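You operate a simulated robot arm through the tools that you are given. There is no shell and no other tool. Be economical: measure what you need, move in short steps, check, and stop when the job is done.

You are at the controls of a simulated robot arm. One attempt, no reset.

TASK
Shut the nip, unlock the folder, jog one cloth and lay it on the check plate.
Fine: hang the padlock on its parking bar; switch on to jog and off afterwards; the dials stay at the job ticket's width.

Only the result counts: the job must be done as asked and must still hold three seconds after the hand-in. Knocking over, shifting, dropping, spilling or breaking anything else fails it. Flat cloth is picked up by pressing the open fingertips on it (5 to 10 N) and closing them slowly along it; thin cloth reads only 2 to 8 mm in the jaws.

THE ROBOT
A 6-joint arm with a two-finger parallel gripper, fixed in place. Base frame: the origin is at the foot of the arm, x ahead of it, y to its left, z up; the work surface is at about z = 89.1. Units: cm, degrees, N and s.
With the tool pointing down near the work surface it reaches from about 36 to 82 cm from the base axis. Its first joint turns from -166.0 to 166.0 degrees. Payload 3.91 kg.
The TCP is the grasp point between the finger pads, 3 cm short of the fingertips. In the tool frame z runs along the fingers and y along their closing line. The gripper opens to 11 cm. The fingers are 2 cm wide and 1 cm thick; the gripper's body (4.8 by 11.2 cm) begins 5.5 cm behind the TCP.
Orientation is that of the tool frame in the base frame, as [roll, pitch, yaw] about the fixed x, y, z axes, in that order (R = Rz(yaw) Ry(pitch) Rx(roll)). With the fingers straight down and closing along the base's y, the tool's x points along the base's -x, its y along +y and its z along -z.

THE INTERFACE
- The arm moves only by the tool apply_moves. Its argument "targets" is a list of rows, each an object (a shift or turn left out is 0, a gripper value left out holds the last) with "slide": the shift along the tool's x, y, z in units of 300 mm (1.0 is 300 mm), a list of three; "delta_rot": the turn, a rotation vector about the tool's x, y, z in units of 60 degrees (1.0 is 60 degrees), a list of three; "claw": the opening, from 0 (shut) to 1 (fully open). In form: [{"slide": [x, y, z], "delta_rot": [wx, wy, wz], "claw": claw}, ...]. A call has 1 to 10 rows; each row is the pose to reach, as a shift and turn from the pose commanded when the call began, along the tool's axes at that moment. A call with a number of a shift or a turn outside -1 to 1 is refused whole. Rows are played at 5 a second. More than 5 cm and 8.6 degrees between two rows, or a gripper value outside its range, and nothing of the call is played. A pose out of reach is approached as far as the arm can. The call stops where the force on the tool passes 40 N (or 10 N more than at its start, if that is more) or the arm is blocked; 0.2 s more then pass. Each finger travels about 4.5 cm/s and halts on what it meets, pressing with about 28 N; the grip force reading is that of the motor and also rises with nothing between the fingers. The clock runs only during rows and for 0.2 s after the last one: add rows that repeat a pose to give the fingers time. It gives the time, the measured TCP pose, the force on the tool (base axes), the opening and the grip force at its end, in the units of the frame above (readings bear some noise).
- Cameras (640 x 400 px; columns grow to the right, rows downward): "scene" is fixed at [39.96, -50, 166.44]; the picture's right is [0.92, -0.40, 0.00], its down [-0.29, -0.66, -0.70] and it looks along [0.28, 0.64, -0.72] (base axes); focal length 340 px, centre (320, 200). "wrist" rides on the gripper at [-3.6, 0, -5.7] in the tool frame; the picture's right is [0.00, -1.00, 0.00], its down [0.97, 0.00, -0.24] and it looks along [0.24, 0.00, 0.97] (tool axes); focal length 218 px, centre (320, 200). There is no depth. A picture from a camera that has moved, and an enlarged one, comes with that camera's place and axes in the base frame and with its lens.
- snapshot(camera): a new picture of that camera. It takes no simulated time.
- lift_body(by): slides the trunk up (or, below 0, down) by that many cm; the arm rides with it, the base frame stays. It gives what a move gives, with no picture.
- inspect(camera, box): a new picture of the part [left, top, right, bottom] of that camera's present view, enlarged. It takes no simulated time.
- sign_off(): hands the job in; it is judged then, once.

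Work in short steps. Places have to be worked out from the pictures, the camera data and where the tool is seen: move nearer, look again, correct. Check each grasp and each placing, and mend what went wrong. You have 120 turns and 64 pictures in all, those below and enlarged ones among them. Open the gripper and draw the arm clear of the work before you hand the job in, unless the task says otherwise; then end with one line.

The tools are called after "Request:" as a command line: name --argument value ..., lists and objects as JSON in quotes. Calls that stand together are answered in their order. apply_moves: Moves the arm, as the interface text tells. Its arguments: {"type":"object","properties":{"targets":{"type":"array"}},"required":["targets"]} The other tools are called the same way: lift_body (by) slides the trunk up or down; snapshot (camera) takes a picture; inspect (camera, box) takes an enlarged picture of a part of a camera's view; sign_off () hands the job in.

At the start:

```text
time: 0.0
position: [53.28, 19.34, 123.37]
orientation: [-180.0, 0.0, 180.0]
contact_force: [-0.3, 0.5, -0.6]
finger_gap: 11.01
gripper_force: 0.0
trunk travel left (down, up): [-55.0, 6.0]
```

scene: 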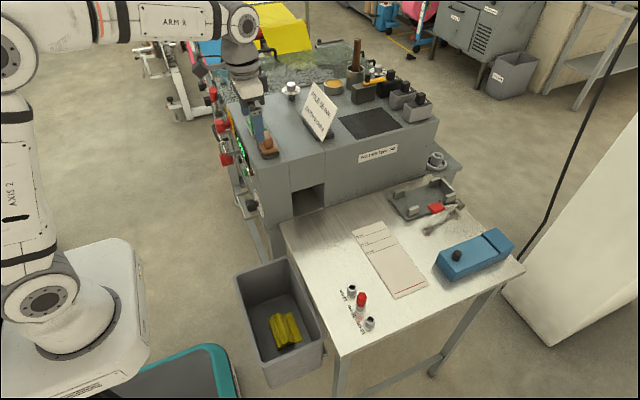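
wrist: 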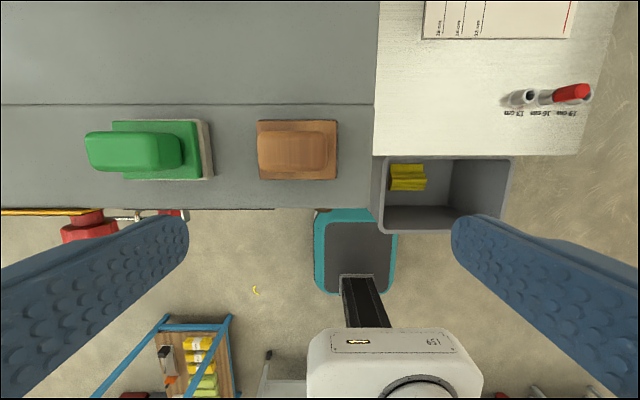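

I'll begin by looking closer at the machine and the bench from the scene camera.

Request:
inspect --camera "scene" --box '[190, 40, 350, 140]'

Request:
inspect --camera "scene" --box '[320, 40, 480, 140]'

Request:
inspect --camera "scene" --box '[320, 170, 528, 300]'

Request:
inspect --camera "scene" --box '[190, 120, 350, 220]'

```text
4.00 times, centred on (270, 90) of scene
camera zoom: at [39.96, -50.0, 166.44], right [0.92, -0.4, 0.0], down [-0.29, -0.66, -0.7], along [0.28, 0.64, -0.72], focal length 1362 px, centre (520, 640)
```

zoom: 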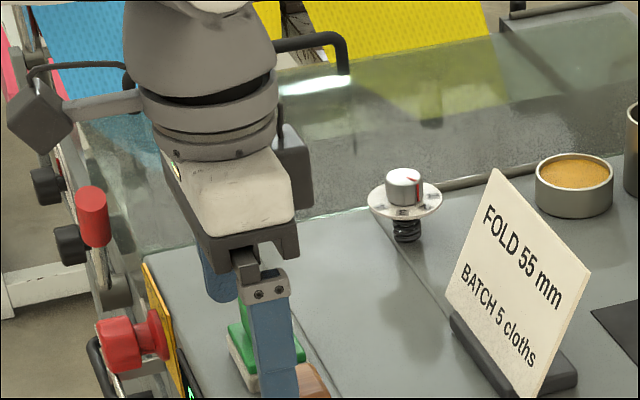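

```text
4.00 times, centred on (400, 90) of scene
camera zoom: at [39.96, -50.0, 166.44], right [0.92, -0.4, 0.0], down [-0.29, -0.66, -0.7], along [0.28, 0.64, -0.72], focal length 1362 px, centre (0, 640)
```

zoom: 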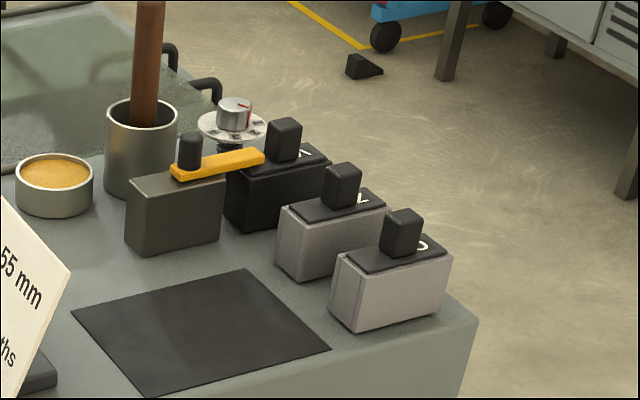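

```text
3.08 times, centred on (424, 235) of scene
camera zoom: at [39.96, -50.0, 166.44], right [0.92, -0.4, 0.0], down [-0.29, -0.66, -0.7], along [0.28, 0.64, -0.72], focal length 1048 px, centre (0, 92)
```

zoom: 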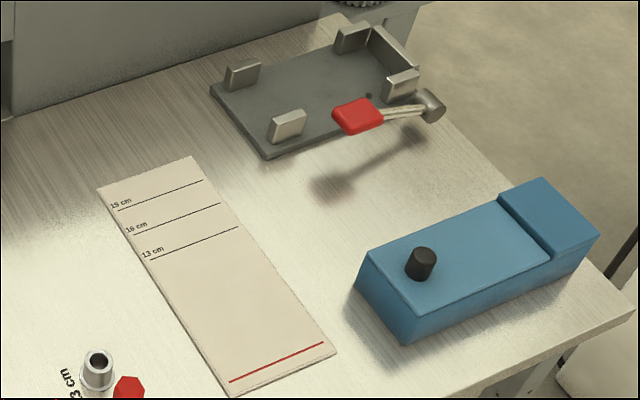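

```text
4.00 times, centred on (270, 170) of scene
camera zoom: at [39.96, -50.0, 166.44], right [0.92, -0.4, 0.0], down [-0.29, -0.66, -0.7], along [0.28, 0.64, -0.72], focal length 1362 px, centre (520, 320)
```

zoom: 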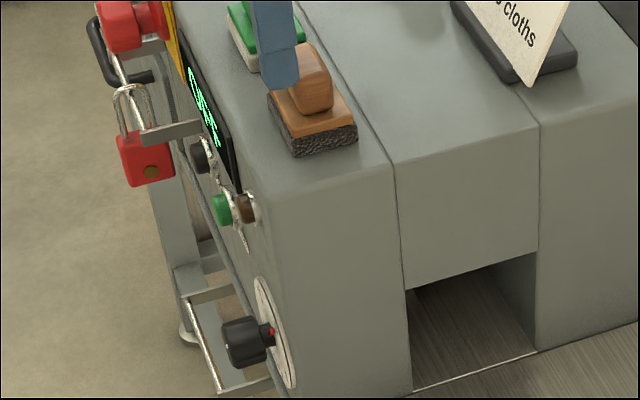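

The control panel faces the arm (plane x≈51.5, top z≈111.6, machine's right face y≈15.7). I back off and tilt the gripper forward so that the wrist camera sees that panel.

Request:
apply_moves --targets '[{"slide": [0.1, 0, 0], "delta_rot": [0, -0.14, 0]}, {"slide": [0.2, 0, 0], "delta_rot": [0, -0.28, 0]}, {"slide": [0.3, 0, 0], "delta_rot": [0, -0.42, 0]}, {"slide": [0.4, 0, 0], "delta_rot": [0, -0.56, 0]}, {"slide": [0.5, 0, 0], "delta_rot": [0, -0.7, 0]}, {"slide": [0.6, 0, 0], "delta_rot": [0, -0.84, 0]}, {"slide": [0.6, 0, 0], "delta_rot": [0, -0.98, 0]}, {"slide": [0.6, 0, 0], "delta_rot": [0, -0.98, 0]}]'

Request:
snapshot --camera "wrist"

Request:
snapshot --camera "scene"

```text
time: 1.8
position: [35.13, 19.36, 123.32]
orientation: [-180.0, 59.0, -179.9]
contact_force: [-0.7, 0.3, 0.9]
finger_gap: 11.01
gripper_force: 0.0
trunk travel left (down, up): [-55.0, 6.0]
```

```text
57 pictures are left
camera wrist: at [31.98, 19.18, 129.2], right [0.0, -1.0, 0.0], down [-0.71, 0.0, -0.71], along [0.71, 0.0, -0.71], focal length 218 px, centre (320, 200)
```

wrist: 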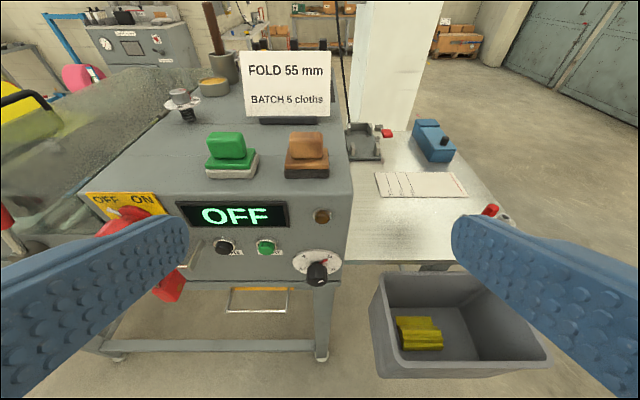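

```text
56 pictures are left
```

scene: 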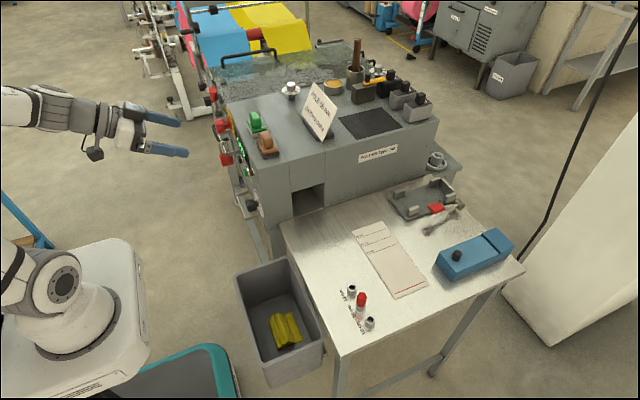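

The panel shows an OFF/ON rotary switch behind my left finger, a display, black/green buttons and a white dial. I'll move left (+y) and lower for a clearer view of switch, padlock and the red levers.

Request:
inspect --camera "wrist" --box '[176, 190, 356, 300]'

Request:
apply_moves --targets '[{"slide": [0, 0.16, 0]}, {"slide": [0, 0.32, 0]}, {"slide": [0, 0.48, 0]}, {"slide": [0, 0.64, 0]}, {"slide": [0, 0.8, 0]}, {"slide": [0, 0.8, 0]}]'

Request:
snapshot --camera "wrist"

```text
3.56 times, centred on (266, 245) of wrist
camera zoom: at [31.98, 19.18, 129.2], right [0.0, -1.0, 0.0], down [-0.71, 0.0, -0.71], along [0.71, 0.0, -0.71], focal length 776 px, centre (512, 40)
```

zoom: 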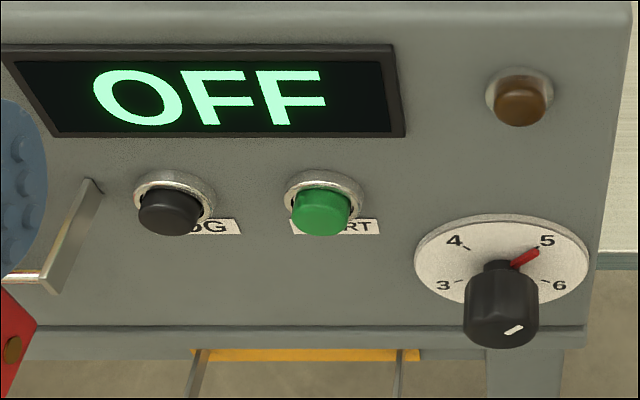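

```text
time: 3.2
position: [35.28, 43.46, 123.57]
orientation: [-179.9, 58.8, 179.9]
contact_force: [-0.5, -0.9, 0.0]
finger_gap: 11.03
gripper_force: 0.0
trunk travel left (down, up): [-55.0, 6.0]
```

```text
54 pictures are left
camera wrist: at [32.26, 43.33, 129.38], right [0.0, -1.0, 0.0], down [-0.71, 0.0, -0.71], along [0.71, 0.0, -0.71], focal length 218 px, centre (320, 200)
```

wrist: 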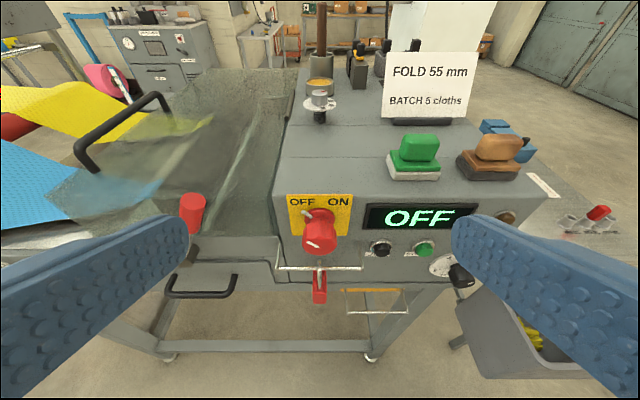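

Request:
inspect --camera "wrist" --box '[150, 180, 390, 330]'

Request:
inspect --camera "wrist" --box '[270, 180, 374, 245]'

```text
2.67 times, centred on (270, 255) of wrist
camera zoom: at [32.26, 43.33, 129.38], right [0.0, -1.0, 0.0], down [-0.71, 0.0, -0.71], along [0.71, 0.0, -0.71], focal length 582 px, centre (453, 53)
```

zoom: 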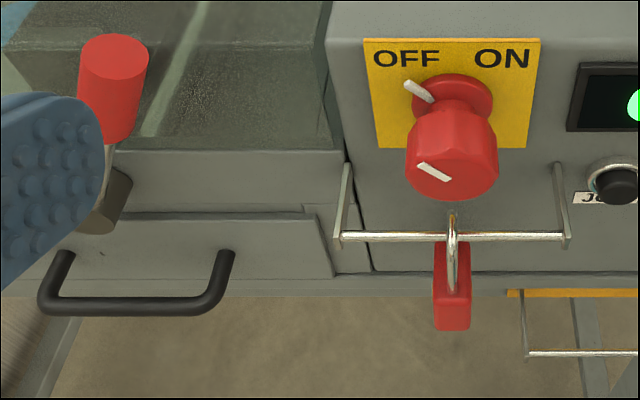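

```text
6.15 times, centred on (322, 212) of wrist
camera zoom: at [32.26, 43.33, 129.38], right [0.0, -1.0, 0.0], down [-0.71, 0.0, -0.71], along [0.71, 0.0, -0.71], focal length 1343 px, centre (308, 123)
```

zoom: 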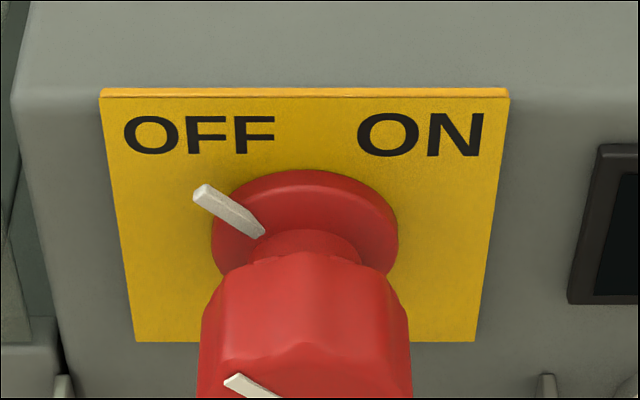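

The padlock seems to hang by its shackle on a rod (x≈47.5, z≈99.7). I drop lower and level the camera to examine the padlock and switch properly.

Request:
apply_moves --targets '[{"slide": [0.12, 0, 0.07], "delta_rot": [0, -0.1, 0]}, {"slide": [0.24, 0, 0.14], "delta_rot": [0, -0.2, 0]}, {"slide": [0.36, 0, 0.21], "delta_rot": [0, -0.3, 0]}, {"slide": [0.48, 0, 0.28], "delta_rot": [0, -0.4, 0]}, {"slide": [0.55, 0, 0.28], "delta_rot": [0, -0.5, 0]}, {"slide": [0.55, 0, 0.28], "delta_rot": [0, -0.5, 0]}]'

Request:
snapshot --camera "wrist"

```text
time: 4.6
position: [33.85, 43.39, 104.85]
orientation: [178.5, 88.9, 178.4]
contact_force: [0.5, 1.1, -0.4]
finger_gap: 10.97
gripper_force: 0.1
trunk travel left (down, up): [-55.0, 6.0]
```

```text
51 pictures are left
camera wrist: at [28.11, 43.32, 108.42], right [0.0, -1.0, 0.0], down [-0.26, 0.0, -0.97], along [0.97, 0.0, -0.26], focal length 218 px, centre (320, 200)
```

wrist: 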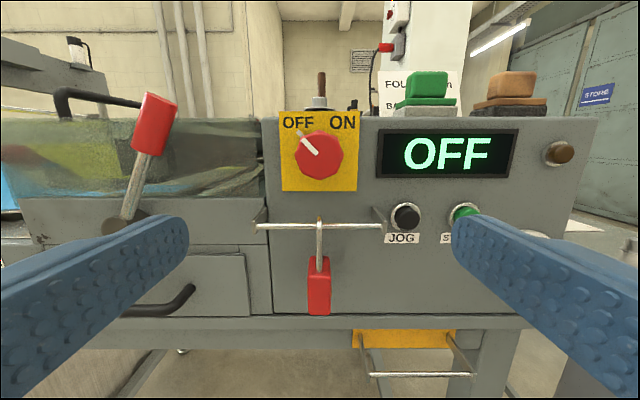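

Request:
inspect --camera "wrist" --box '[240, 190, 400, 330]'

Request:
inspect --camera "wrist" --box '[330, 300, 490, 400]'

Request:
inspect --camera "scene" --box '[200, 80, 270, 220]'

```text
2.86 times, centred on (320, 260) of wrist
camera zoom: at [28.11, 43.32, 108.42], right [0.0, -1.0, 0.0], down [-0.26, 0.0, -0.97], along [0.97, 0.0, -0.26], focal length 624 px, centre (320, 29)
```

zoom: 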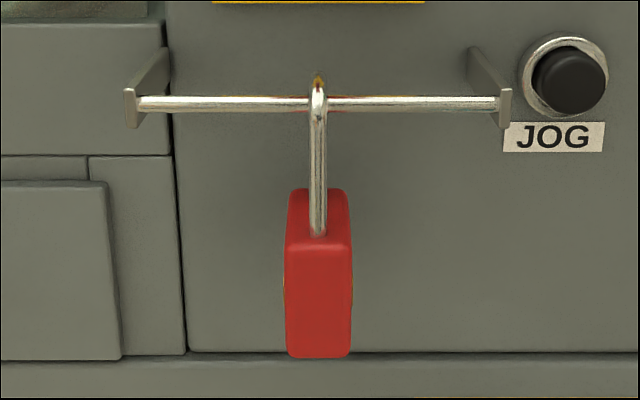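

```text
4.00 times, centred on (410, 350) of wrist
camera zoom: at [28.11, 43.32, 108.42], right [0.0, -1.0, 0.0], down [-0.26, 0.0, -0.97], along [0.97, 0.0, -0.26], focal length 873 px, centre (-40, -400)
```

zoom: 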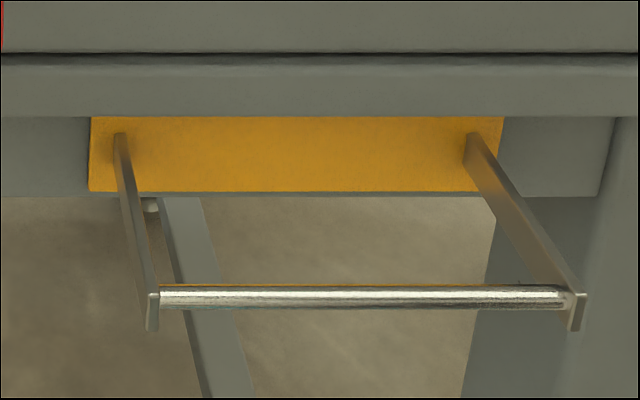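

```text
2.86 times, centred on (235, 150) of scene
camera zoom: at [39.96, -50.0, 166.44], right [0.92, -0.4, 0.0], down [-0.29, -0.66, -0.7], along [0.28, 0.64, -0.72], focal length 973 px, centre (563, 343)
```

zoom: 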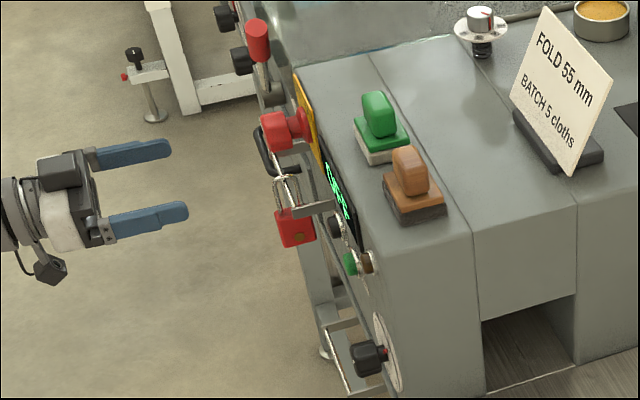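

Request:
inspect --camera "scene" --box '[212, 130, 244, 170]'

Request:
inspect --camera "wrist" --box '[100, 60, 260, 240]'

```text
10.00 times, centred on (228, 150) of scene
camera zoom: at [39.96, -50.0, 166.44], right [0.92, -0.4, 0.0], down [-0.29, -0.66, -0.7], along [0.28, 0.64, -0.72], focal length 3405 px, centre (1240, 700)
```

zoom: 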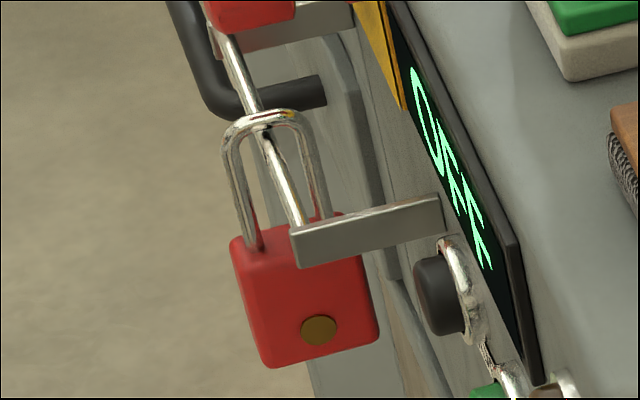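

```text
2.22 times, centred on (180, 150) of wrist
camera zoom: at [28.11, 43.32, 108.42], right [0.0, -1.0, 0.0], down [-0.26, 0.0, -0.97], along [0.97, 0.0, -0.26], focal length 485 px, centre (631, 311)
```

zoom: 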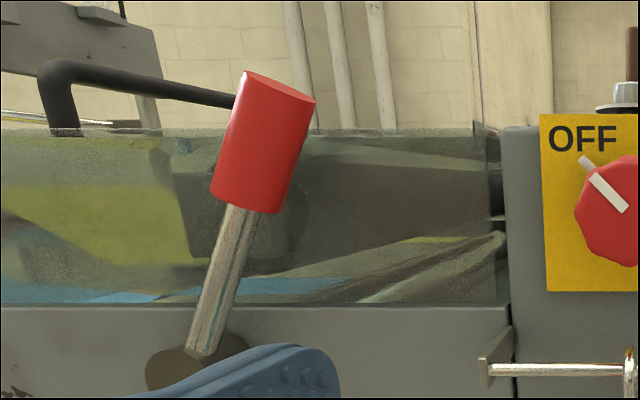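

The padlock loops over the upper bar with both legs in the body; I need to know whether something on the bench is a key. Enlarging the bench items.

Request:
inspect --camera "scene" --box '[384, 145, 474, 240]'

Request:
inspect --camera "scene" --box '[330, 270, 400, 340]'

```text
4.21 times, centred on (429, 192) of scene
camera zoom: at [39.96, -50.0, 166.44], right [0.92, -0.4, 0.0], down [-0.29, -0.66, -0.7], along [0.28, 0.64, -0.72], focal length 1434 px, centre (-139, 232)
```

zoom: 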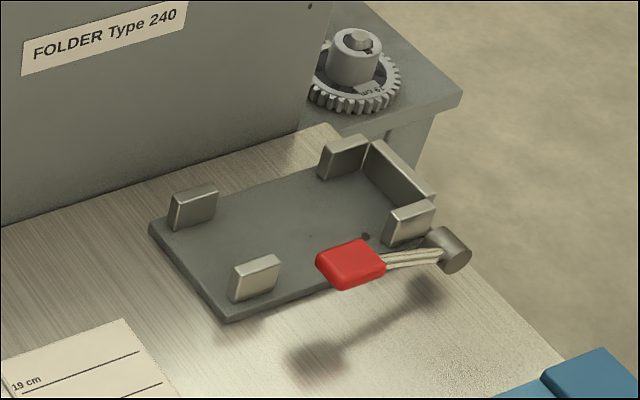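

```text
5.71 times, centred on (365, 305) of scene
camera zoom: at [39.96, -50.0, 166.44], right [0.92, -0.4, 0.0], down [-0.29, -0.66, -0.7], along [0.28, 0.64, -0.72], focal length 1946 px, centre (63, -400)
```

zoom: 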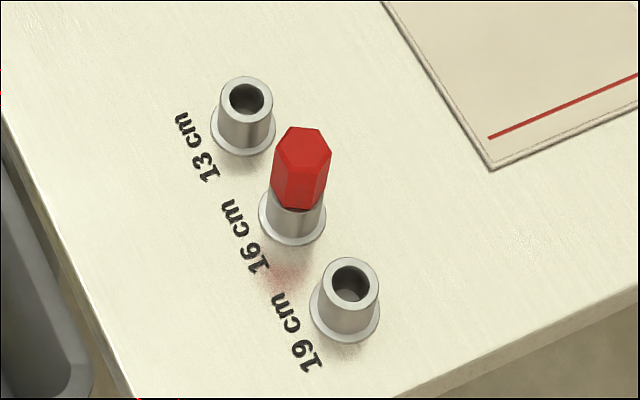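

I'll swing round to view the padlock from its right side, close up.

Request:
apply_moves --targets '[{"slide": [0.02, -0.05, 0.0], "delta_rot": [-0.13, 0, 0]}, {"slide": [0.04, -0.1, 0.0], "delta_rot": [-0.26, 0, 0]}, {"slide": [0.07, -0.16, 0.02], "delta_rot": [-0.39, 0, 0]}, {"slide": [0.1, -0.22, 0.05], "delta_rot": [-0.52, 0, 0]}, {"slide": [0.13, -0.28, 0.09], "delta_rot": [-0.65, 0, 0]}, {"slide": [0.13, -0.31, 0.13], "delta_rot": [-0.75, 0, 0]}, {"slide": [0.13, -0.31, 0.13], "delta_rot": [-0.75, 0, 0]}]'

Request:
snapshot --camera "wrist"

```text
time: 6.2
position: [35.94, 38.95, 106.74]
orientation: [-110.1, 82.5, -66.8]
contact_force: [0.6, -0.6, -0.7]
finger_gap: 10.99
gripper_force: 0.1
out of reach, approached as far as the arm can: row 2, 3, 4, 5, 6, 7
trunk travel left (down, up): [-55.0, 6.0]
```

```text
43 pictures are left
camera wrist: at [31.51, 35.39, 110.35], right [0.68, -0.72, 0.12], down [-0.12, -0.28, -0.95], along [0.72, 0.64, -0.28], focal length 218 px, centre (320, 200)
```

wrist: 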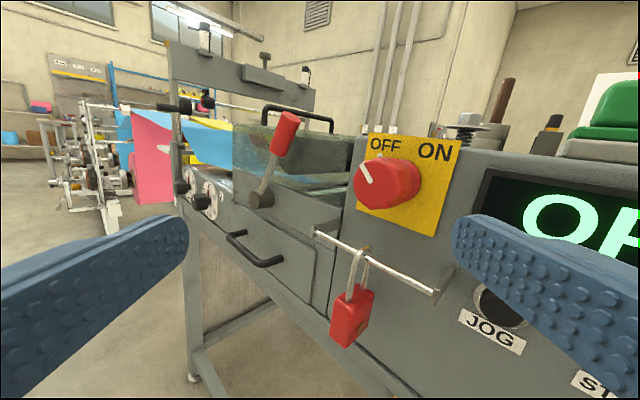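

Request:
inspect --camera "wrist" --box '[300, 220, 400, 350]'

```text
3.08 times, centred on (350, 285) of wrist
camera zoom: at [31.51, 35.39, 110.35], right [0.68, -0.72, 0.12], down [-0.12, -0.28, -0.95], along [0.72, 0.64, -0.28], focal length 672 px, centre (228, -62)
```

zoom: 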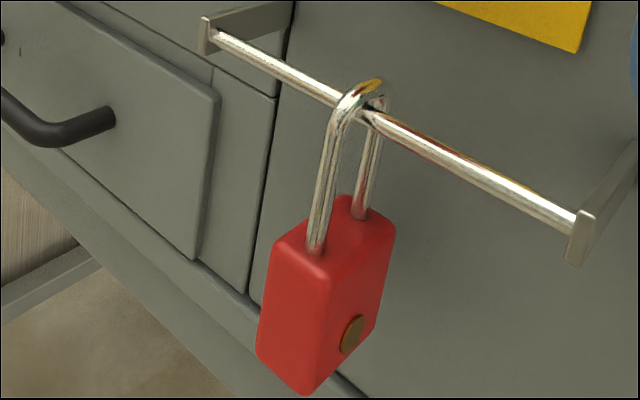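

The padlock looks closed around the bar. Before touching it I look for a key or other details on the machine top; first I rotate back to facing +x and up.

Request:
apply_moves --targets '[{"slide": [-0.1, 0, -0.1], "delta_rot": [0.13, 0, 0]}, {"slide": [-0.22, 0, -0.12], "delta_rot": [0.26, 0, 0]}, {"slide": [-0.36, 0, -0.14], "delta_rot": [0.39, 0, 0]}, {"slide": [-0.5, 0, -0.14], "delta_rot": [0.52, 0, 0]}, {"slide": [-0.65, 0, -0.14], "delta_rot": [0.65, 0, 0]}, {"slide": [-0.8, 0, -0.14], "delta_rot": [0.75, 0, 0]}, {"slide": [-0.95, 0, -0.14], "delta_rot": [0.75, 0, 0]}, {"slide": [-0.95, 0, -0.14], "delta_rot": [0.75, 0, 0]}]'

```text
time: 8.0
position: [31.39, 39.55, 135.4]
orientation: [-64.6, 82.5, -66.2]
contact_force: [-0.2, 0.3, -0.7]
finger_gap: 11.01
gripper_force: 0.1
out of reach, approached as far as the arm can: row 1
trunk travel left (down, up): [-55.0, 6.0]
```

Request:
apply_moves --targets '[{"slide": [-0.03, -0.05, 0.08], "delta_rot": [0, 0.13, 0.02]}, {"slide": [-0.06, -0.1, 0.16], "delta_rot": [0, 0.26, 0.04]}, {"slide": [-0.09, -0.15, 0.24], "delta_rot": [0, 0.39, 0.06]}, {"slide": [-0.12, -0.2, 0.32], "delta_rot": [0, 0.52, 0.08]}, {"slide": [-0.15, -0.26, 0.4], "delta_rot": [0, 0.65, 0.1]}, {"slide": [-0.17, -0.32, 0.48], "delta_rot": [0, 0.78, 0.1]}, {"slide": [-0.17, -0.38, 0.56], "delta_rot": [0, 0.9, 0.1]}, {"slide": [-0.17, -0.4, 0.6], "delta_rot": [0, 0.99, 0.1]}, {"slide": [-0.17, -0.4, 0.6], "delta_rot": [0, 0.99, 0.1]}]'

Request:
snapshot --camera "wrist"

```text
time: 10.0
position: [48.46, 28.16, 142.75]
orientation: [-178.0, 33.9, 176.8]
contact_force: [0.5, 0.1, 0.0]
finger_gap: 11.0
gripper_force: 0.1
trunk travel left (down, up): [-55.0, 6.0]
```

```text
41 pictures are left
camera wrist: at [48.17, 28.25, 149.29], right [-0.08, -1.0, 0.03], down [-0.94, 0.06, -0.34], along [0.34, -0.05, -0.94], focal length 218 px, centre (320, 200)
```

wrist: 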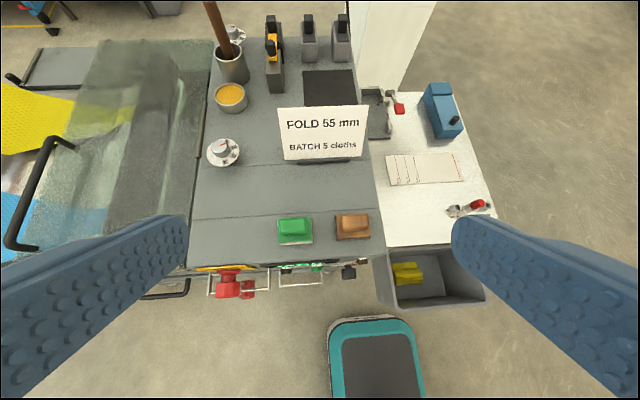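

Request:
inspect --camera "wrist" --box '[180, 0, 380, 180]'

Request:
inspect --camera "wrist" --box '[355, 75, 500, 225]'

```text
2.22 times, centred on (280, 90) of wrist
camera zoom: at [48.17, 28.25, 149.29], right [-0.08, -1.0, 0.03], down [-0.94, 0.06, -0.34], along [0.34, -0.05, -0.94], focal length 485 px, centre (409, 444)
```

zoom: 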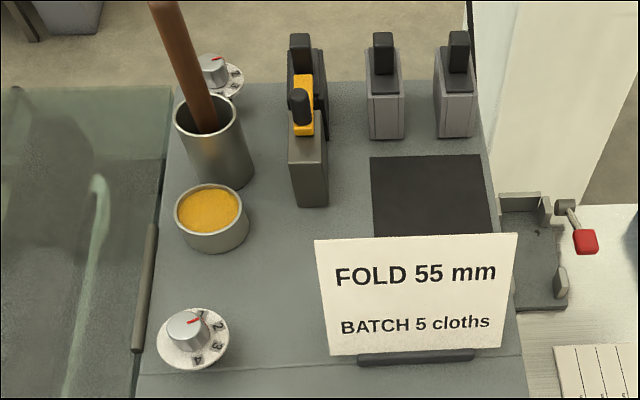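

```text
2.67 times, centred on (428, 150) of wrist
camera zoom: at [48.17, 28.25, 149.29], right [-0.08, -1.0, 0.03], down [-0.94, 0.06, -0.34], along [0.34, -0.05, -0.94], focal length 582 px, centre (33, 333)
```

zoom: 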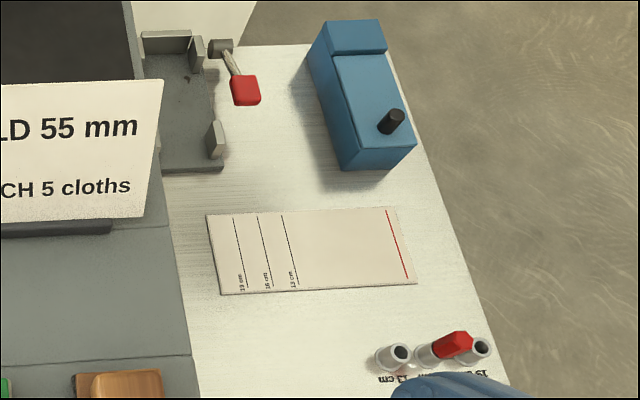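

No key anywhere; upper bar carries the padlock, and a second yellow-backed bar (x≈47.2, y≈25.6–37.7, z≈82.6) is the likely parking bar. Next I look at the nip lever (left, y≈58–66) for its markings.

Request:
apply_moves --targets '[{"slide": [0.08, 0.07, 0], "delta_rot": [0, -0.09, 0]}, {"slide": [0.16, 0.14, 0], "delta_rot": [0, -0.18, 0]}, {"slide": [0.24, 0.21, 0], "delta_rot": [0, -0.27, 0]}, {"slide": [0.32, 0.28, 0], "delta_rot": [0, -0.36, 0]}, {"slide": [0.4, 0.35, 0], "delta_rot": [0, -0.45, 0]}, {"slide": [0.48, 0.42, 0], "delta_rot": [0, -0.54, 0]}, {"slide": [0.56, 0.5, 0], "delta_rot": [0, -0.63, 0]}, {"slide": [0.64, 0.58, -0.03], "delta_rot": [0, -0.7, 0]}, {"slide": [0.64, 0.58, -0.03], "delta_rot": [0, -0.7, 0]}]'

```text
time: 12.0
position: [33.61, 46.58, 132.29]
orientation: [-173.3, 75.9, -178.0]
contact_force: [-0.3, -0.2, -0.1]
finger_gap: 10.98
gripper_force: 0.0
trunk travel left (down, up): [-55.0, 6.0]
```

Request:
lift_body --by -22

Request:
apply_moves --targets '[{"slide": [0, 0.13, 0]}, {"slide": [0, 0.26, 0]}, {"slide": [0, 0.39, 0]}, {"slide": [0, 0.5, 0]}, {"slide": [0, 0.5, 0]}]'

Request:
snapshot --camera "wrist"

```text
time: 14.3
position: [33.71, 46.42, 110.17]
orientation: [-173.3, 75.9, -177.8]
contact_force: [0.5, 1.3, 0.2]
finger_gap: 11.01
gripper_force: 0.0
trunk travel left (down, up): [-33.0, 28.0]
```

```text
time: 15.5
position: [35.03, 61.79, 109.72]
orientation: [-173.1, 75.9, -177.7]
contact_force: [1.0, -0.2, -0.7]
finger_gap: 10.97
gripper_force: 0.1
trunk travel left (down, up): [-33.0, 28.0]
```

```text
38 pictures are left
camera wrist: at [30.41, 62.17, 114.46], right [-0.08, -1.0, 0.03], down [-0.47, 0.01, -0.88], along [0.88, -0.08, -0.47], focal length 218 px, centre (320, 200)
```

wrist: 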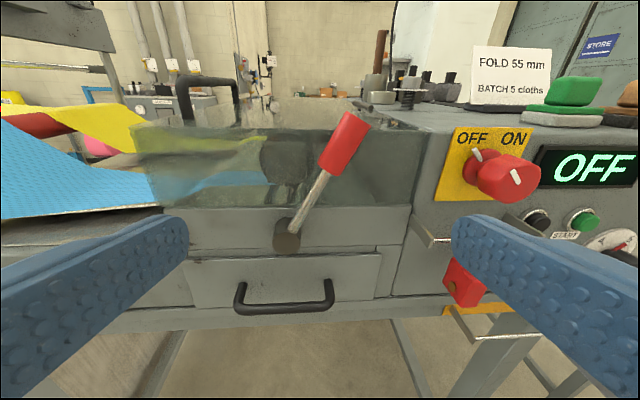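

Request:
inspect --camera "wrist" --box '[200, 80, 420, 260]'

```text
2.22 times, centred on (310, 170) of wrist
camera zoom: at [30.41, 62.17, 114.46], right [-0.08, -1.0, 0.03], down [-0.47, 0.01, -0.88], along [0.88, -0.08, -0.47], focal length 485 px, centre (342, 267)
```

zoom: 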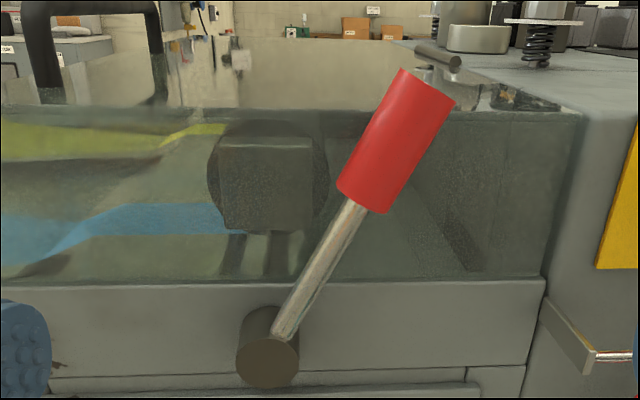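

The lever (handle ≈(49.2,58.5,110), pivot ≈(49.6,63.9,99.9)) leans 28° to the right, pivoting about x. I shut the fingers, place them to the right of the handle, and will push it over to the left.

Request:
apply_moves --targets '[{"slide": [-0.006, -0.09, 0.005], "claw": 0}, {"slide": [-0.012, -0.18, 0.01], "claw": 0}, {"slide": [-0.017, -0.261, 0.016], "claw": 0}, {"slide": [-0.04, -0.253, 0.11], "claw": 0}, {"slide": [-0.07, -0.245, 0.21], "claw": 0}, {"slide": [-0.097, -0.235, 0.32], "claw": 0}, {"slide": [-0.124, -0.226, 0.438], "claw": 0}, {"slide": [-0.124, -0.226, 0.438], "claw": 0}]'

Request:
snapshot --camera "wrist"

```text
time: 17.3
position: [48.08, 53.61, 110.37]
orientation: [-173.2, 75.9, -177.7]
contact_force: [-0.3, 0.2, -0.5]
finger_gap: 0.0
gripper_force: 28.2
trunk travel left (down, up): [-33.0, 28.0]
```

```text
36 pictures are left
camera wrist: at [43.4, 54.04, 115.07], right [-0.08, -1.0, 0.03], down [-0.47, 0.01, -0.88], along [0.88, -0.08, -0.47], focal length 218 px, centre (320, 200)
```

wrist: 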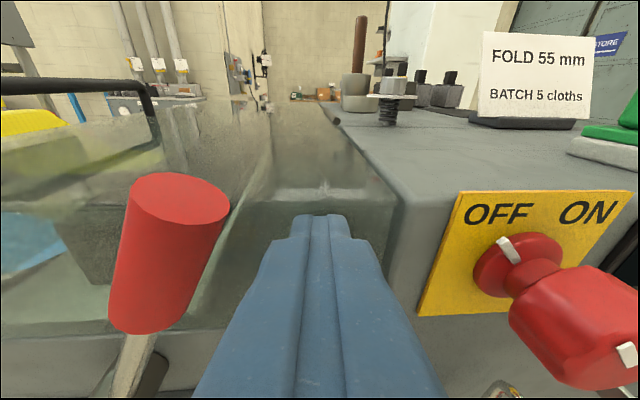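

Request:
apply_moves --targets '[{"slide": [0, 0.07, -0.005]}, {"slide": [0, 0.13, -0.01]}, {"slide": [-0.01, 0.19, -0.015]}, {"slide": [-0.01, 0.25, -0.02]}, {"slide": [-0.01, 0.31, -0.025]}, {"slide": [-0.01, 0.37, -0.03]}, {"slide": [-0.01, 0.43, -0.035]}]'

Request:
snapshot --camera "wrist"

```text
time: 18.9
position: [47.93, 66.65, 110.6]
orientation: [-173.1, 75.9, -177.5]
contact_force: [-0.1, -0.2, 0.3]
finger_gap: 0.03
gripper_force: 28.7
trunk travel left (down, up): [-33.0, 28.0]
```

```text
35 pictures are left
camera wrist: at [43.26, 67.08, 115.4], right [-0.08, -1.0, 0.03], down [-0.47, 0.01, -0.88], along [0.88, -0.08, -0.47], focal length 218 px, centre (320, 200)
```

wrist: 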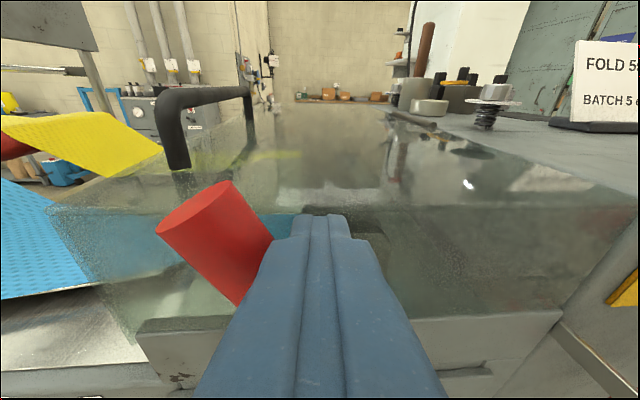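

The handle swung over to the left and now leans away; I push a little further to feel whether it is at its stop.

Request:
apply_moves --targets '[{"slide": [0, 0.03, -0.002]}, {"slide": [0, 0.06, -0.004]}, {"slide": [0, 0.09, -0.006]}, {"slide": [0, 0.12, -0.008]}, {"slide": [0, 0.15, -0.01]}]'

Request:
inspect --camera "wrist" --box '[100, 160, 420, 400]'

```text
time: 19.4
position: [47.88, 67.2, 110.81]
orientation: [-173.1, 75.8, -178.5]
contact_force: [-9.8, -21.5, 0.5]
finger_gap: 0.0
gripper_force: 28.1
out of reach, approached as far as the arm can: row 2
trunk travel left (down, up): [-33.0, 28.0]
stopped in row 2: the force on the tool passed its limit (the readings are from after the stop); the commanded pose is now the measured one
```

```text
1.67 times, centred on (260, 280) of wrist
camera zoom: at [43.26, 67.48, 115.61], right [-0.09, -1.0, 0.03], down [-0.47, 0.02, -0.88], along [0.88, -0.1, -0.47], focal length 364 px, centre (420, 67)
```

zoom: 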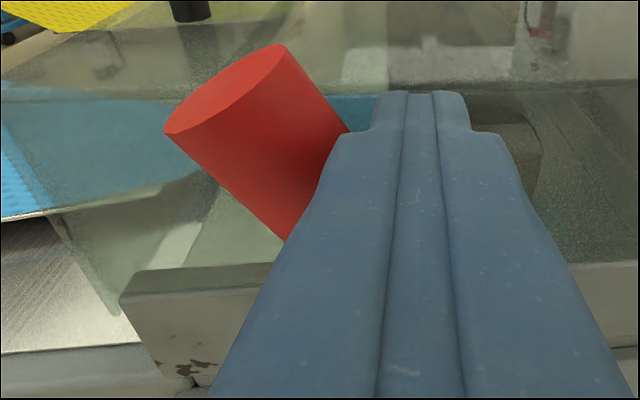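

The lever is firmly at its left stop. I withdraw and compare the rollers with the earlier view.

Request:
apply_moves --targets '[{"slide": [0, -0.02, -0.05]}, {"slide": [0, -0.02, -0.2]}, {"slide": [0.03, -0.05, -0.33]}, {"slide": [0.08, -0.12, -0.43]}, {"slide": [0.11, -0.18, -0.43]}, {"slide": [0.11, -0.18, -0.43]}]'

Request:
inspect --camera "wrist" --box '[200, 80, 420, 260]'

```text
time: 20.8
position: [34.13, 63.2, 110.7]
orientation: [-172.5, 75.8, -177.7]
contact_force: [-0.3, -0.8, -0.2]
finger_gap: 0.02
gripper_force: 28.1
trunk travel left (down, up): [-33.0, 28.0]
```

```text
2.22 times, centred on (310, 170) of wrist
camera zoom: at [29.4, 63.64, 115.45], right [-0.09, -1.0, 0.03], down [-0.47, 0.01, -0.88], along [0.88, -0.09, -0.47], focal length 485 px, centre (342, 267)
```

zoom: 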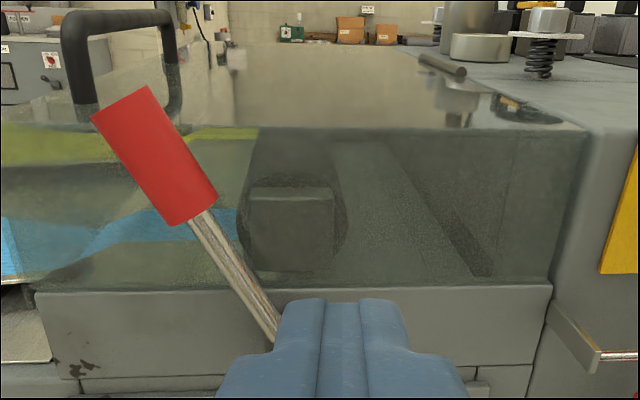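

The upper roller has come down onto the lower one: nip shut. Now I go in front of the padlock: open to ~5 cm, level the tool, y≈43.35, then lower the trunk.

Request:
apply_moves --targets '[{"slide": [0.003, -0.13, 0.005], "delta_rot": [-0.018, -0.047, 0.001], "claw": 0.45}, {"slide": [0.006, -0.26, 0.01], "delta_rot": [-0.036, -0.094, 0.002], "claw": 0.45}, {"slide": [0.009, -0.4, 0.015], "delta_rot": [-0.055, -0.141, 0.003], "claw": 0.45}, {"slide": [0.012, -0.53, 0.02], "delta_rot": [-0.073, -0.19, 0.004], "claw": 0.45}, {"slide": [0.016, -0.665, 0.024], "delta_rot": [-0.092, -0.237, 0.005], "claw": 0.45}, {"slide": [0.016, -0.665, 0.024], "delta_rot": [-0.092, -0.237, 0.005], "claw": 0.45}]'

Request:
lift_body --by -15

Request:
snapshot --camera "wrist"

```text
time: 22.2
position: [32.63, 43.43, 110.68]
orientation: [-87.9, 89.0, -87.6]
contact_force: [0.1, -0.3, 1.0]
finger_gap: 4.97
gripper_force: 0.0
trunk travel left (down, up): [-33.0, 28.0]
```

```text
time: 24.0
position: [32.71, 43.51, 95.77]
orientation: [-90.4, 89.1, -90.1]
contact_force: [-0.2, 0.7, -0.5]
finger_gap: 4.96
gripper_force: 0.1
trunk travel left (down, up): [-18.0, 43.0]
```

```text
32 pictures are left
camera wrist: at [26.94, 43.36, 99.15], right [0.01, -1.0, 0.02], down [-0.24, -0.02, -0.97], along [0.97, 0.0, -0.24], focal length 218 px, centre (320, 200)
```

wrist: 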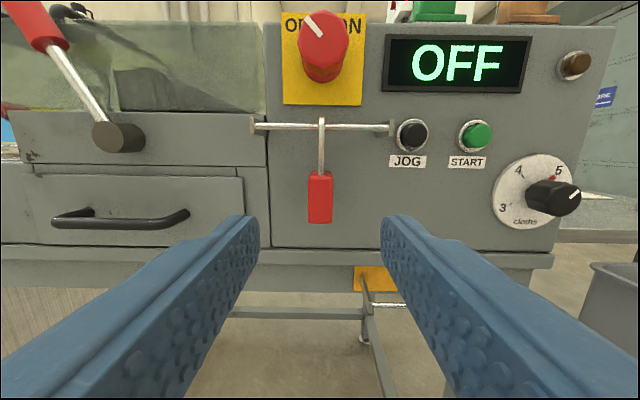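

Padlock body is centred at y≈43.4, z≈95, straight ahead. I advance to x≈46 and close on it.

Request:
apply_moves --targets '[{"slide": [0.01, 0, 0.13]}, {"slide": [0.02, 0, 0.26]}, {"slide": [0.02, 0, 0.36]}, {"slide": [0.02, 0, 0.445]}, {"slide": [0.02, 0, 0.445], "claw": 0.1}, {"slide": [0.02, 0, 0.445], "claw": 0.1}, {"slide": [0.02, 0, 0.445], "claw": 0.1}, {"slide": [0.02, 0, 0.445], "claw": 0.1}]'

Request:
inspect --camera "wrist" --box '[220, 100, 420, 300]'

Request:
inspect --camera "scene" --box '[190, 110, 270, 190]'

```text
time: 25.8
position: [46.14, 43.73, 95.0]
orientation: [-91.2, 89.1, -90.7]
contact_force: [1.1, 0.4, -0.4]
finger_gap: 2.15
gripper_force: 27.9
trunk travel left (down, up): [-18.0, 43.0]
```

```text
2.00 times, centred on (320, 200) of wrist
camera zoom: at [40.4, 43.64, 98.42], right [0.01, -1.0, 0.02], down [-0.24, -0.02, -0.97], along [0.97, 0.0, -0.24], focal length 436 px, centre (320, 200)
```

zoom: 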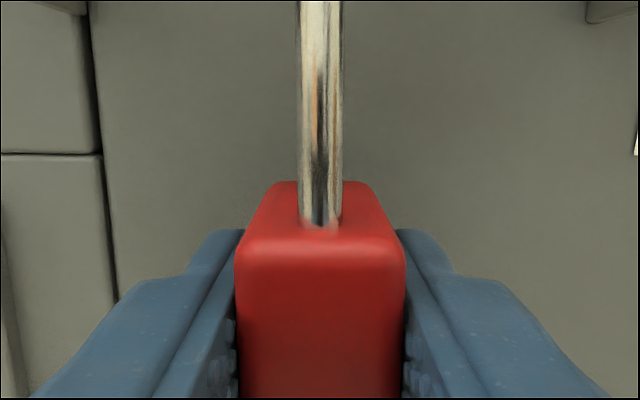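

```text
5.00 times, centred on (230, 150) of scene
camera zoom: at [39.96, -50.0, 166.44], right [0.92, -0.4, 0.0], down [-0.29, -0.66, -0.7], along [0.28, 0.64, -0.72], focal length 1703 px, centre (770, 450)
```

zoom: 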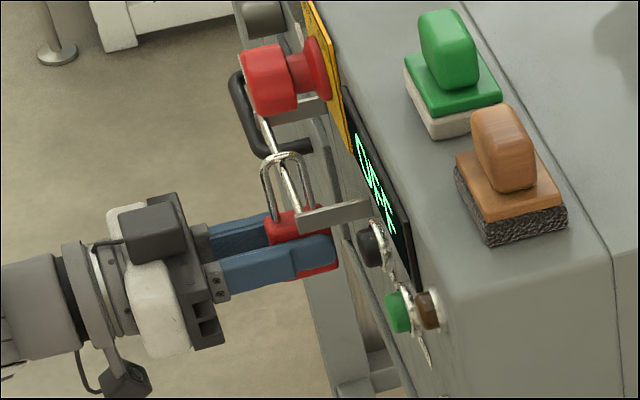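

The padlock is held (2.15 cm). I lift it ~2.6 cm so the bar sits low in the loop, then gently pull toward the arm and feel whether it comes free.

Request:
apply_moves --targets '[{"slide": [-0.03, 0, 0]}, {"slide": [-0.06, 0, 0]}, {"slide": [-0.085, 0, 0]}, {"slide": [-0.085, 0, 0]}]'

Request:
apply_moves --targets '[{"slide": [0, 0, -0.02]}, {"slide": [0, 0, -0.04]}, {"slide": [0, 0, -0.06]}, {"slide": [0, 0, -0.08]}]'

Request:
inspect --camera "scene" --box '[190, 110, 270, 190]'

```text
time: 26.8
position: [45.94, 43.64, 97.65]
orientation: [-91.4, 89.1, -90.9]
contact_force: [-0.1, 0.1, -0.4]
finger_gap: 2.17
gripper_force: 28.3
trunk travel left (down, up): [-18.0, 43.0]
```

```text
time: 27.8
position: [43.68, 43.6, 97.53]
orientation: [-92.5, 89.0, -92.0]
contact_force: [-0.7, -0.4, -1.0]
finger_gap: 2.14
gripper_force: 27.9
trunk travel left (down, up): [-18.0, 43.0]
```

```text
5.00 times, centred on (230, 150) of scene
camera zoom: at [39.96, -50.0, 166.44], right [0.92, -0.4, 0.0], down [-0.29, -0.66, -0.7], along [0.28, 0.64, -0.72], focal length 1703 px, centre (770, 450)
```

zoom: 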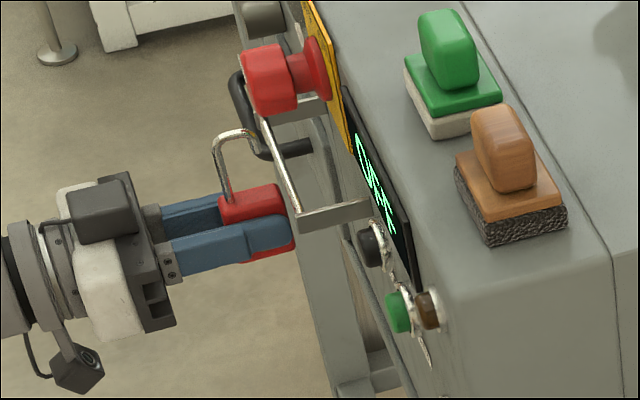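

It came off — the shackle opened. Now back off, move right to y≈31.6 and down toward the yellow-backed parking bar, then look.

Request:
apply_moves --targets '[{"slide": [0, 0, -0.11]}, {"slide": [0, 0, -0.22]}, {"slide": [0, -0.1, -0.26]}, {"slide": [0, -0.2, -0.26]}, {"slide": [0, -0.3, -0.26]}, {"slide": [0, -0.4, -0.26]}, {"slide": [0, -0.4, -0.26]}]'

Request:
lift_body --by -13

Request:
snapshot --camera "wrist"

```text
time: 29.4
position: [36.05, 31.43, 97.74]
orientation: [-91.5, 89.1, -91.0]
contact_force: [-0.3, 0.9, -1.4]
finger_gap: 2.16
gripper_force: 27.8
trunk travel left (down, up): [-18.0, 43.0]
```

```text
time: 31.0
position: [36.01, 31.45, 84.96]
orientation: [-91.0, 89.1, -90.6]
contact_force: [-0.3, 0.3, -0.4]
finger_gap: 2.17
gripper_force: 27.9
trunk travel left (down, up): [-5.0, 56.0]
```

```text
28 pictures are left
camera wrist: at [30.26, 31.46, 88.31], right [0.01, -1.0, 0.02], down [-0.24, -0.02, -0.97], along [0.97, 0.0, -0.24], focal length 218 px, centre (320, 200)
```

wrist: 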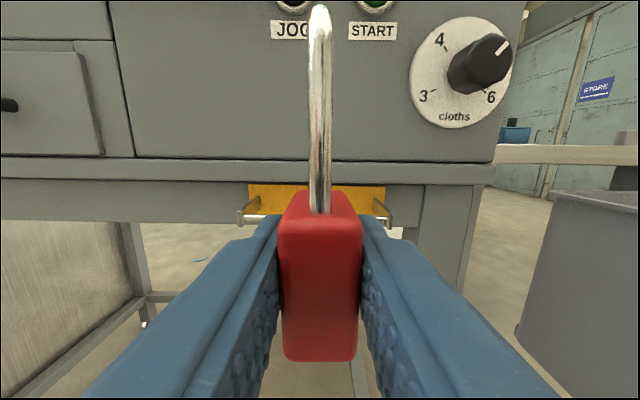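

The parking bar reads ≈(47.3, z 81.9), 18.9 cm below the upper one. I go down to z≈78.8 in front of it, then forward to x≈46 with the loop over the bar.

Request:
apply_moves --targets '[{"slide": [0.07, 0, 0]}, {"slide": [0.14, 0, 0]}, {"slide": [0.205, 0, 0]}, {"slide": [0.205, 0, 0.08]}, {"slide": [0.205, 0, 0.16]}, {"slide": [0.205, 0, 0.16]}]'

Request:
snapshot --camera "wrist"

```text
time: 32.4
position: [40.76, 31.49, 78.91]
orientation: [-90.1, 89.1, -89.8]
contact_force: [0.0, 0.0, -1.2]
finger_gap: 2.16
gripper_force: 28.0
trunk travel left (down, up): [-5.0, 56.0]
```

```text
27 pictures are left
camera wrist: at [35.06, 31.44, 82.28], right [0.01, -1.0, 0.02], down [-0.24, -0.02, -0.97], along [0.97, 0.0, -0.24], focal length 218 px, centre (320, 200)
```

wrist: 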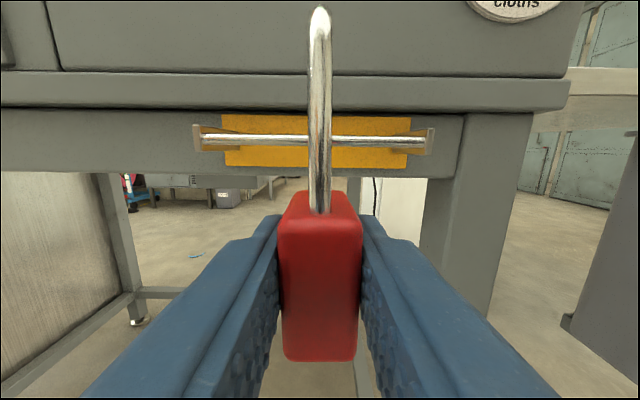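

Bar is at z≈82.6 here, so I raise 0.4 cm, go forward to x≈46, then lower until the shackle rests on it.

Request:
apply_moves --targets '[{"slide": [-0.013, 0, 0]}, {"slide": [-0.013, 0, 0.06]}, {"slide": [-0.013, 0, 0.12]}, {"slide": [-0.013, 0, 0.18]}, {"slide": [-0.013, 0, 0.18]}]'

Request:
inspect --camera "scene" --box '[200, 150, 290, 250]'

```text
time: 33.6
position: [46.2, 31.48, 79.1]
orientation: [-90.7, 89.0, -90.2]
contact_force: [0.2, 0.1, -0.5]
finger_gap: 2.17
gripper_force: 27.6
trunk travel left (down, up): [-5.0, 56.0]
```

```text
4.00 times, centred on (245, 200) of scene
camera zoom: at [39.96, -50.0, 166.44], right [0.92, -0.4, 0.0], down [-0.29, -0.66, -0.7], along [0.28, 0.64, -0.72], focal length 1362 px, centre (620, 200)
```

zoom: 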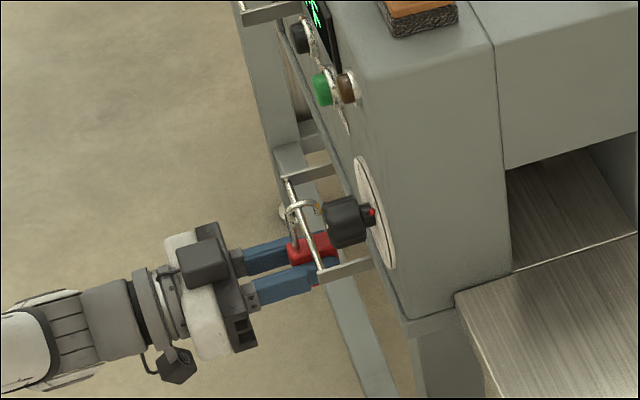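

The bar lies inside the loop without contact. Lower slowly until the shackle rests.

Request:
apply_moves --targets '[{"slide": [0.02, 0, 0]}, {"slide": [0.04, 0, 0]}, {"slide": [0.055, 0, 0]}, {"slide": [0.07, 0, 0]}, {"slide": [0.08, 0, 0]}, {"slide": [0.08, 0, 0]}]'

Request:
inspect --camera "wrist" --box '[200, 0, 440, 200]'

```text
time: 35.0
position: [46.3, 31.38, 76.66]
orientation: [-90.1, 89.2, -89.7]
contact_force: [0.6, -0.2, -0.9]
finger_gap: 2.19
gripper_force: 27.7
trunk travel left (down, up): [-5.0, 56.0]
```

```text
2.00 times, centred on (320, 100) of wrist
camera zoom: at [40.5, 31.38, 80.22], right [0.01, -1.0, 0.02], down [-0.24, -0.02, -0.97], along [0.97, 0.0, -0.24], focal length 436 px, centre (320, 400)
```

zoom: 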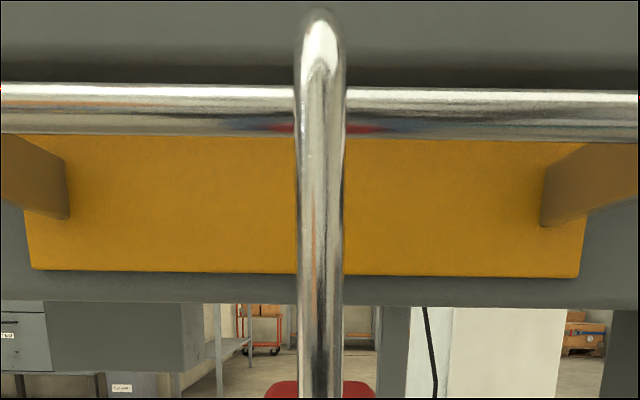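

Request:
apply_moves --targets '[{"slide": [0.008, 0, 0]}, {"slide": [0.016, 0, 0]}, {"slide": [0.024, 0, 0]}]'

```text
time: 35.8
position: [46.18, 31.44, 76.22]
orientation: [-76.0, 89.2, -75.7]
contact_force: [1.2, -1.4, 20.7]
finger_gap: 2.17
gripper_force: 28.2
trunk travel left (down, up): [-5.0, 56.0]
```

Shackle rests on the bar (20 N). I ease up a bit, open the fingers and retreat straight back, then look.

Request:
apply_moves --targets '[{"slide": [-0.012, 0, 0]}, {"slide": [-0.012, 0, 0], "claw": 0.35}, {"slide": [-0.012, 0, 0], "claw": 0.35}, {"slide": [-0.012, 0, 0], "claw": 0.35}, {"slide": [-0.012, 0, -0.08], "claw": 0.35}, {"slide": [-0.012, 0, -0.2], "claw": 0.35}, {"slide": [-0.012, 0, -0.33], "claw": 0.35}, {"slide": [-0.012, 0, -0.33], "claw": 0.35}]'

Request:
snapshot --camera "wrist"

```text
time: 37.6
position: [36.37, 31.44, 76.36]
orientation: [-91.5, 89.1, -91.1]
contact_force: [0.6, -0.6, 1.2]
finger_gap: 3.84
gripper_force: 0.1
trunk travel left (down, up): [-5.0, 56.0]
```

```text
24 pictures are left
camera wrist: at [30.6, 31.32, 79.79], right [0.01, -1.0, 0.02], down [-0.24, -0.02, -0.97], along [0.97, 0.0, -0.24], focal length 218 px, centre (320, 200)
```

wrist: 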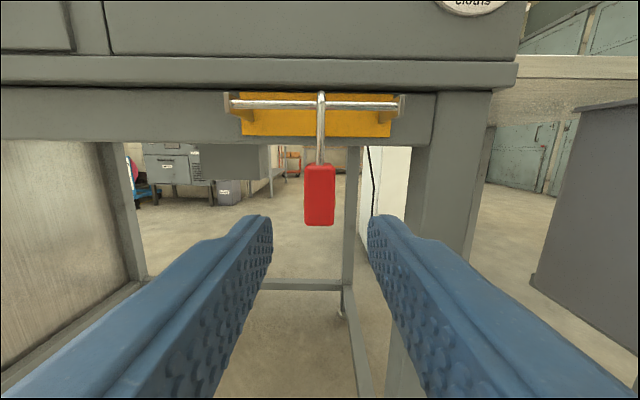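

The padlock hangs on the parking bar. Next, the main switch (knob centre ≈ (46.5–50, 43.4, 107.3)): trunk up 31 cm and slide left, pre-rotating the gripper −45°.

Request:
lift_body --by 31

Request:
apply_moves --targets '[{"slide": [0, 0.1, 0], "claw": 0.75}, {"slide": [0, 0.2, 0], "claw": 0.75}, {"slide": [0, 0.3, 0], "claw": 0.75}, {"slide": [0, 0.4, 0], "claw": 0.75}, {"slide": [0, 0.4, 0], "claw": 0.75}]'

Request:
snapshot --camera "wrist"

```text
time: 40.6
position: [36.35, 31.43, 107.27]
orientation: [-90.8, 89.1, -90.4]
contact_force: [0.0, -0.7, -0.7]
finger_gap: 3.85
gripper_force: 0.0
trunk travel left (down, up): [-36.0, 25.0]
```

```text
time: 41.9
position: [36.34, 43.52, 107.2]
orientation: [-90.7, 89.2, -90.4]
contact_force: [0.0, -0.3, 0.0]
finger_gap: 8.26
gripper_force: 0.0
trunk travel left (down, up): [-36.0, 25.0]
```

```text
23 pictures are left
camera wrist: at [30.6, 43.54, 110.71], right [0.01, -1.0, 0.02], down [-0.24, -0.02, -0.97], along [0.97, 0.0, -0.24], focal length 218 px, centre (320, 200)
```

wrist: 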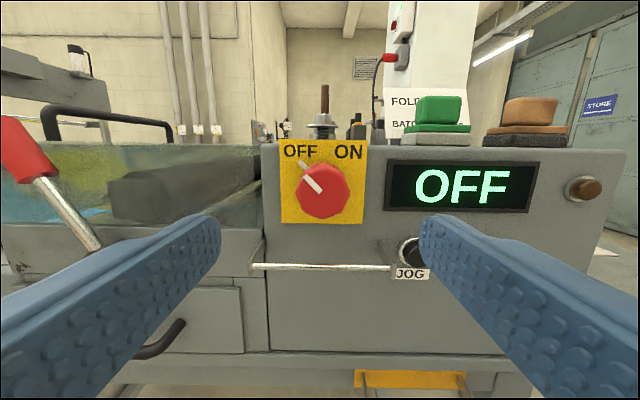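

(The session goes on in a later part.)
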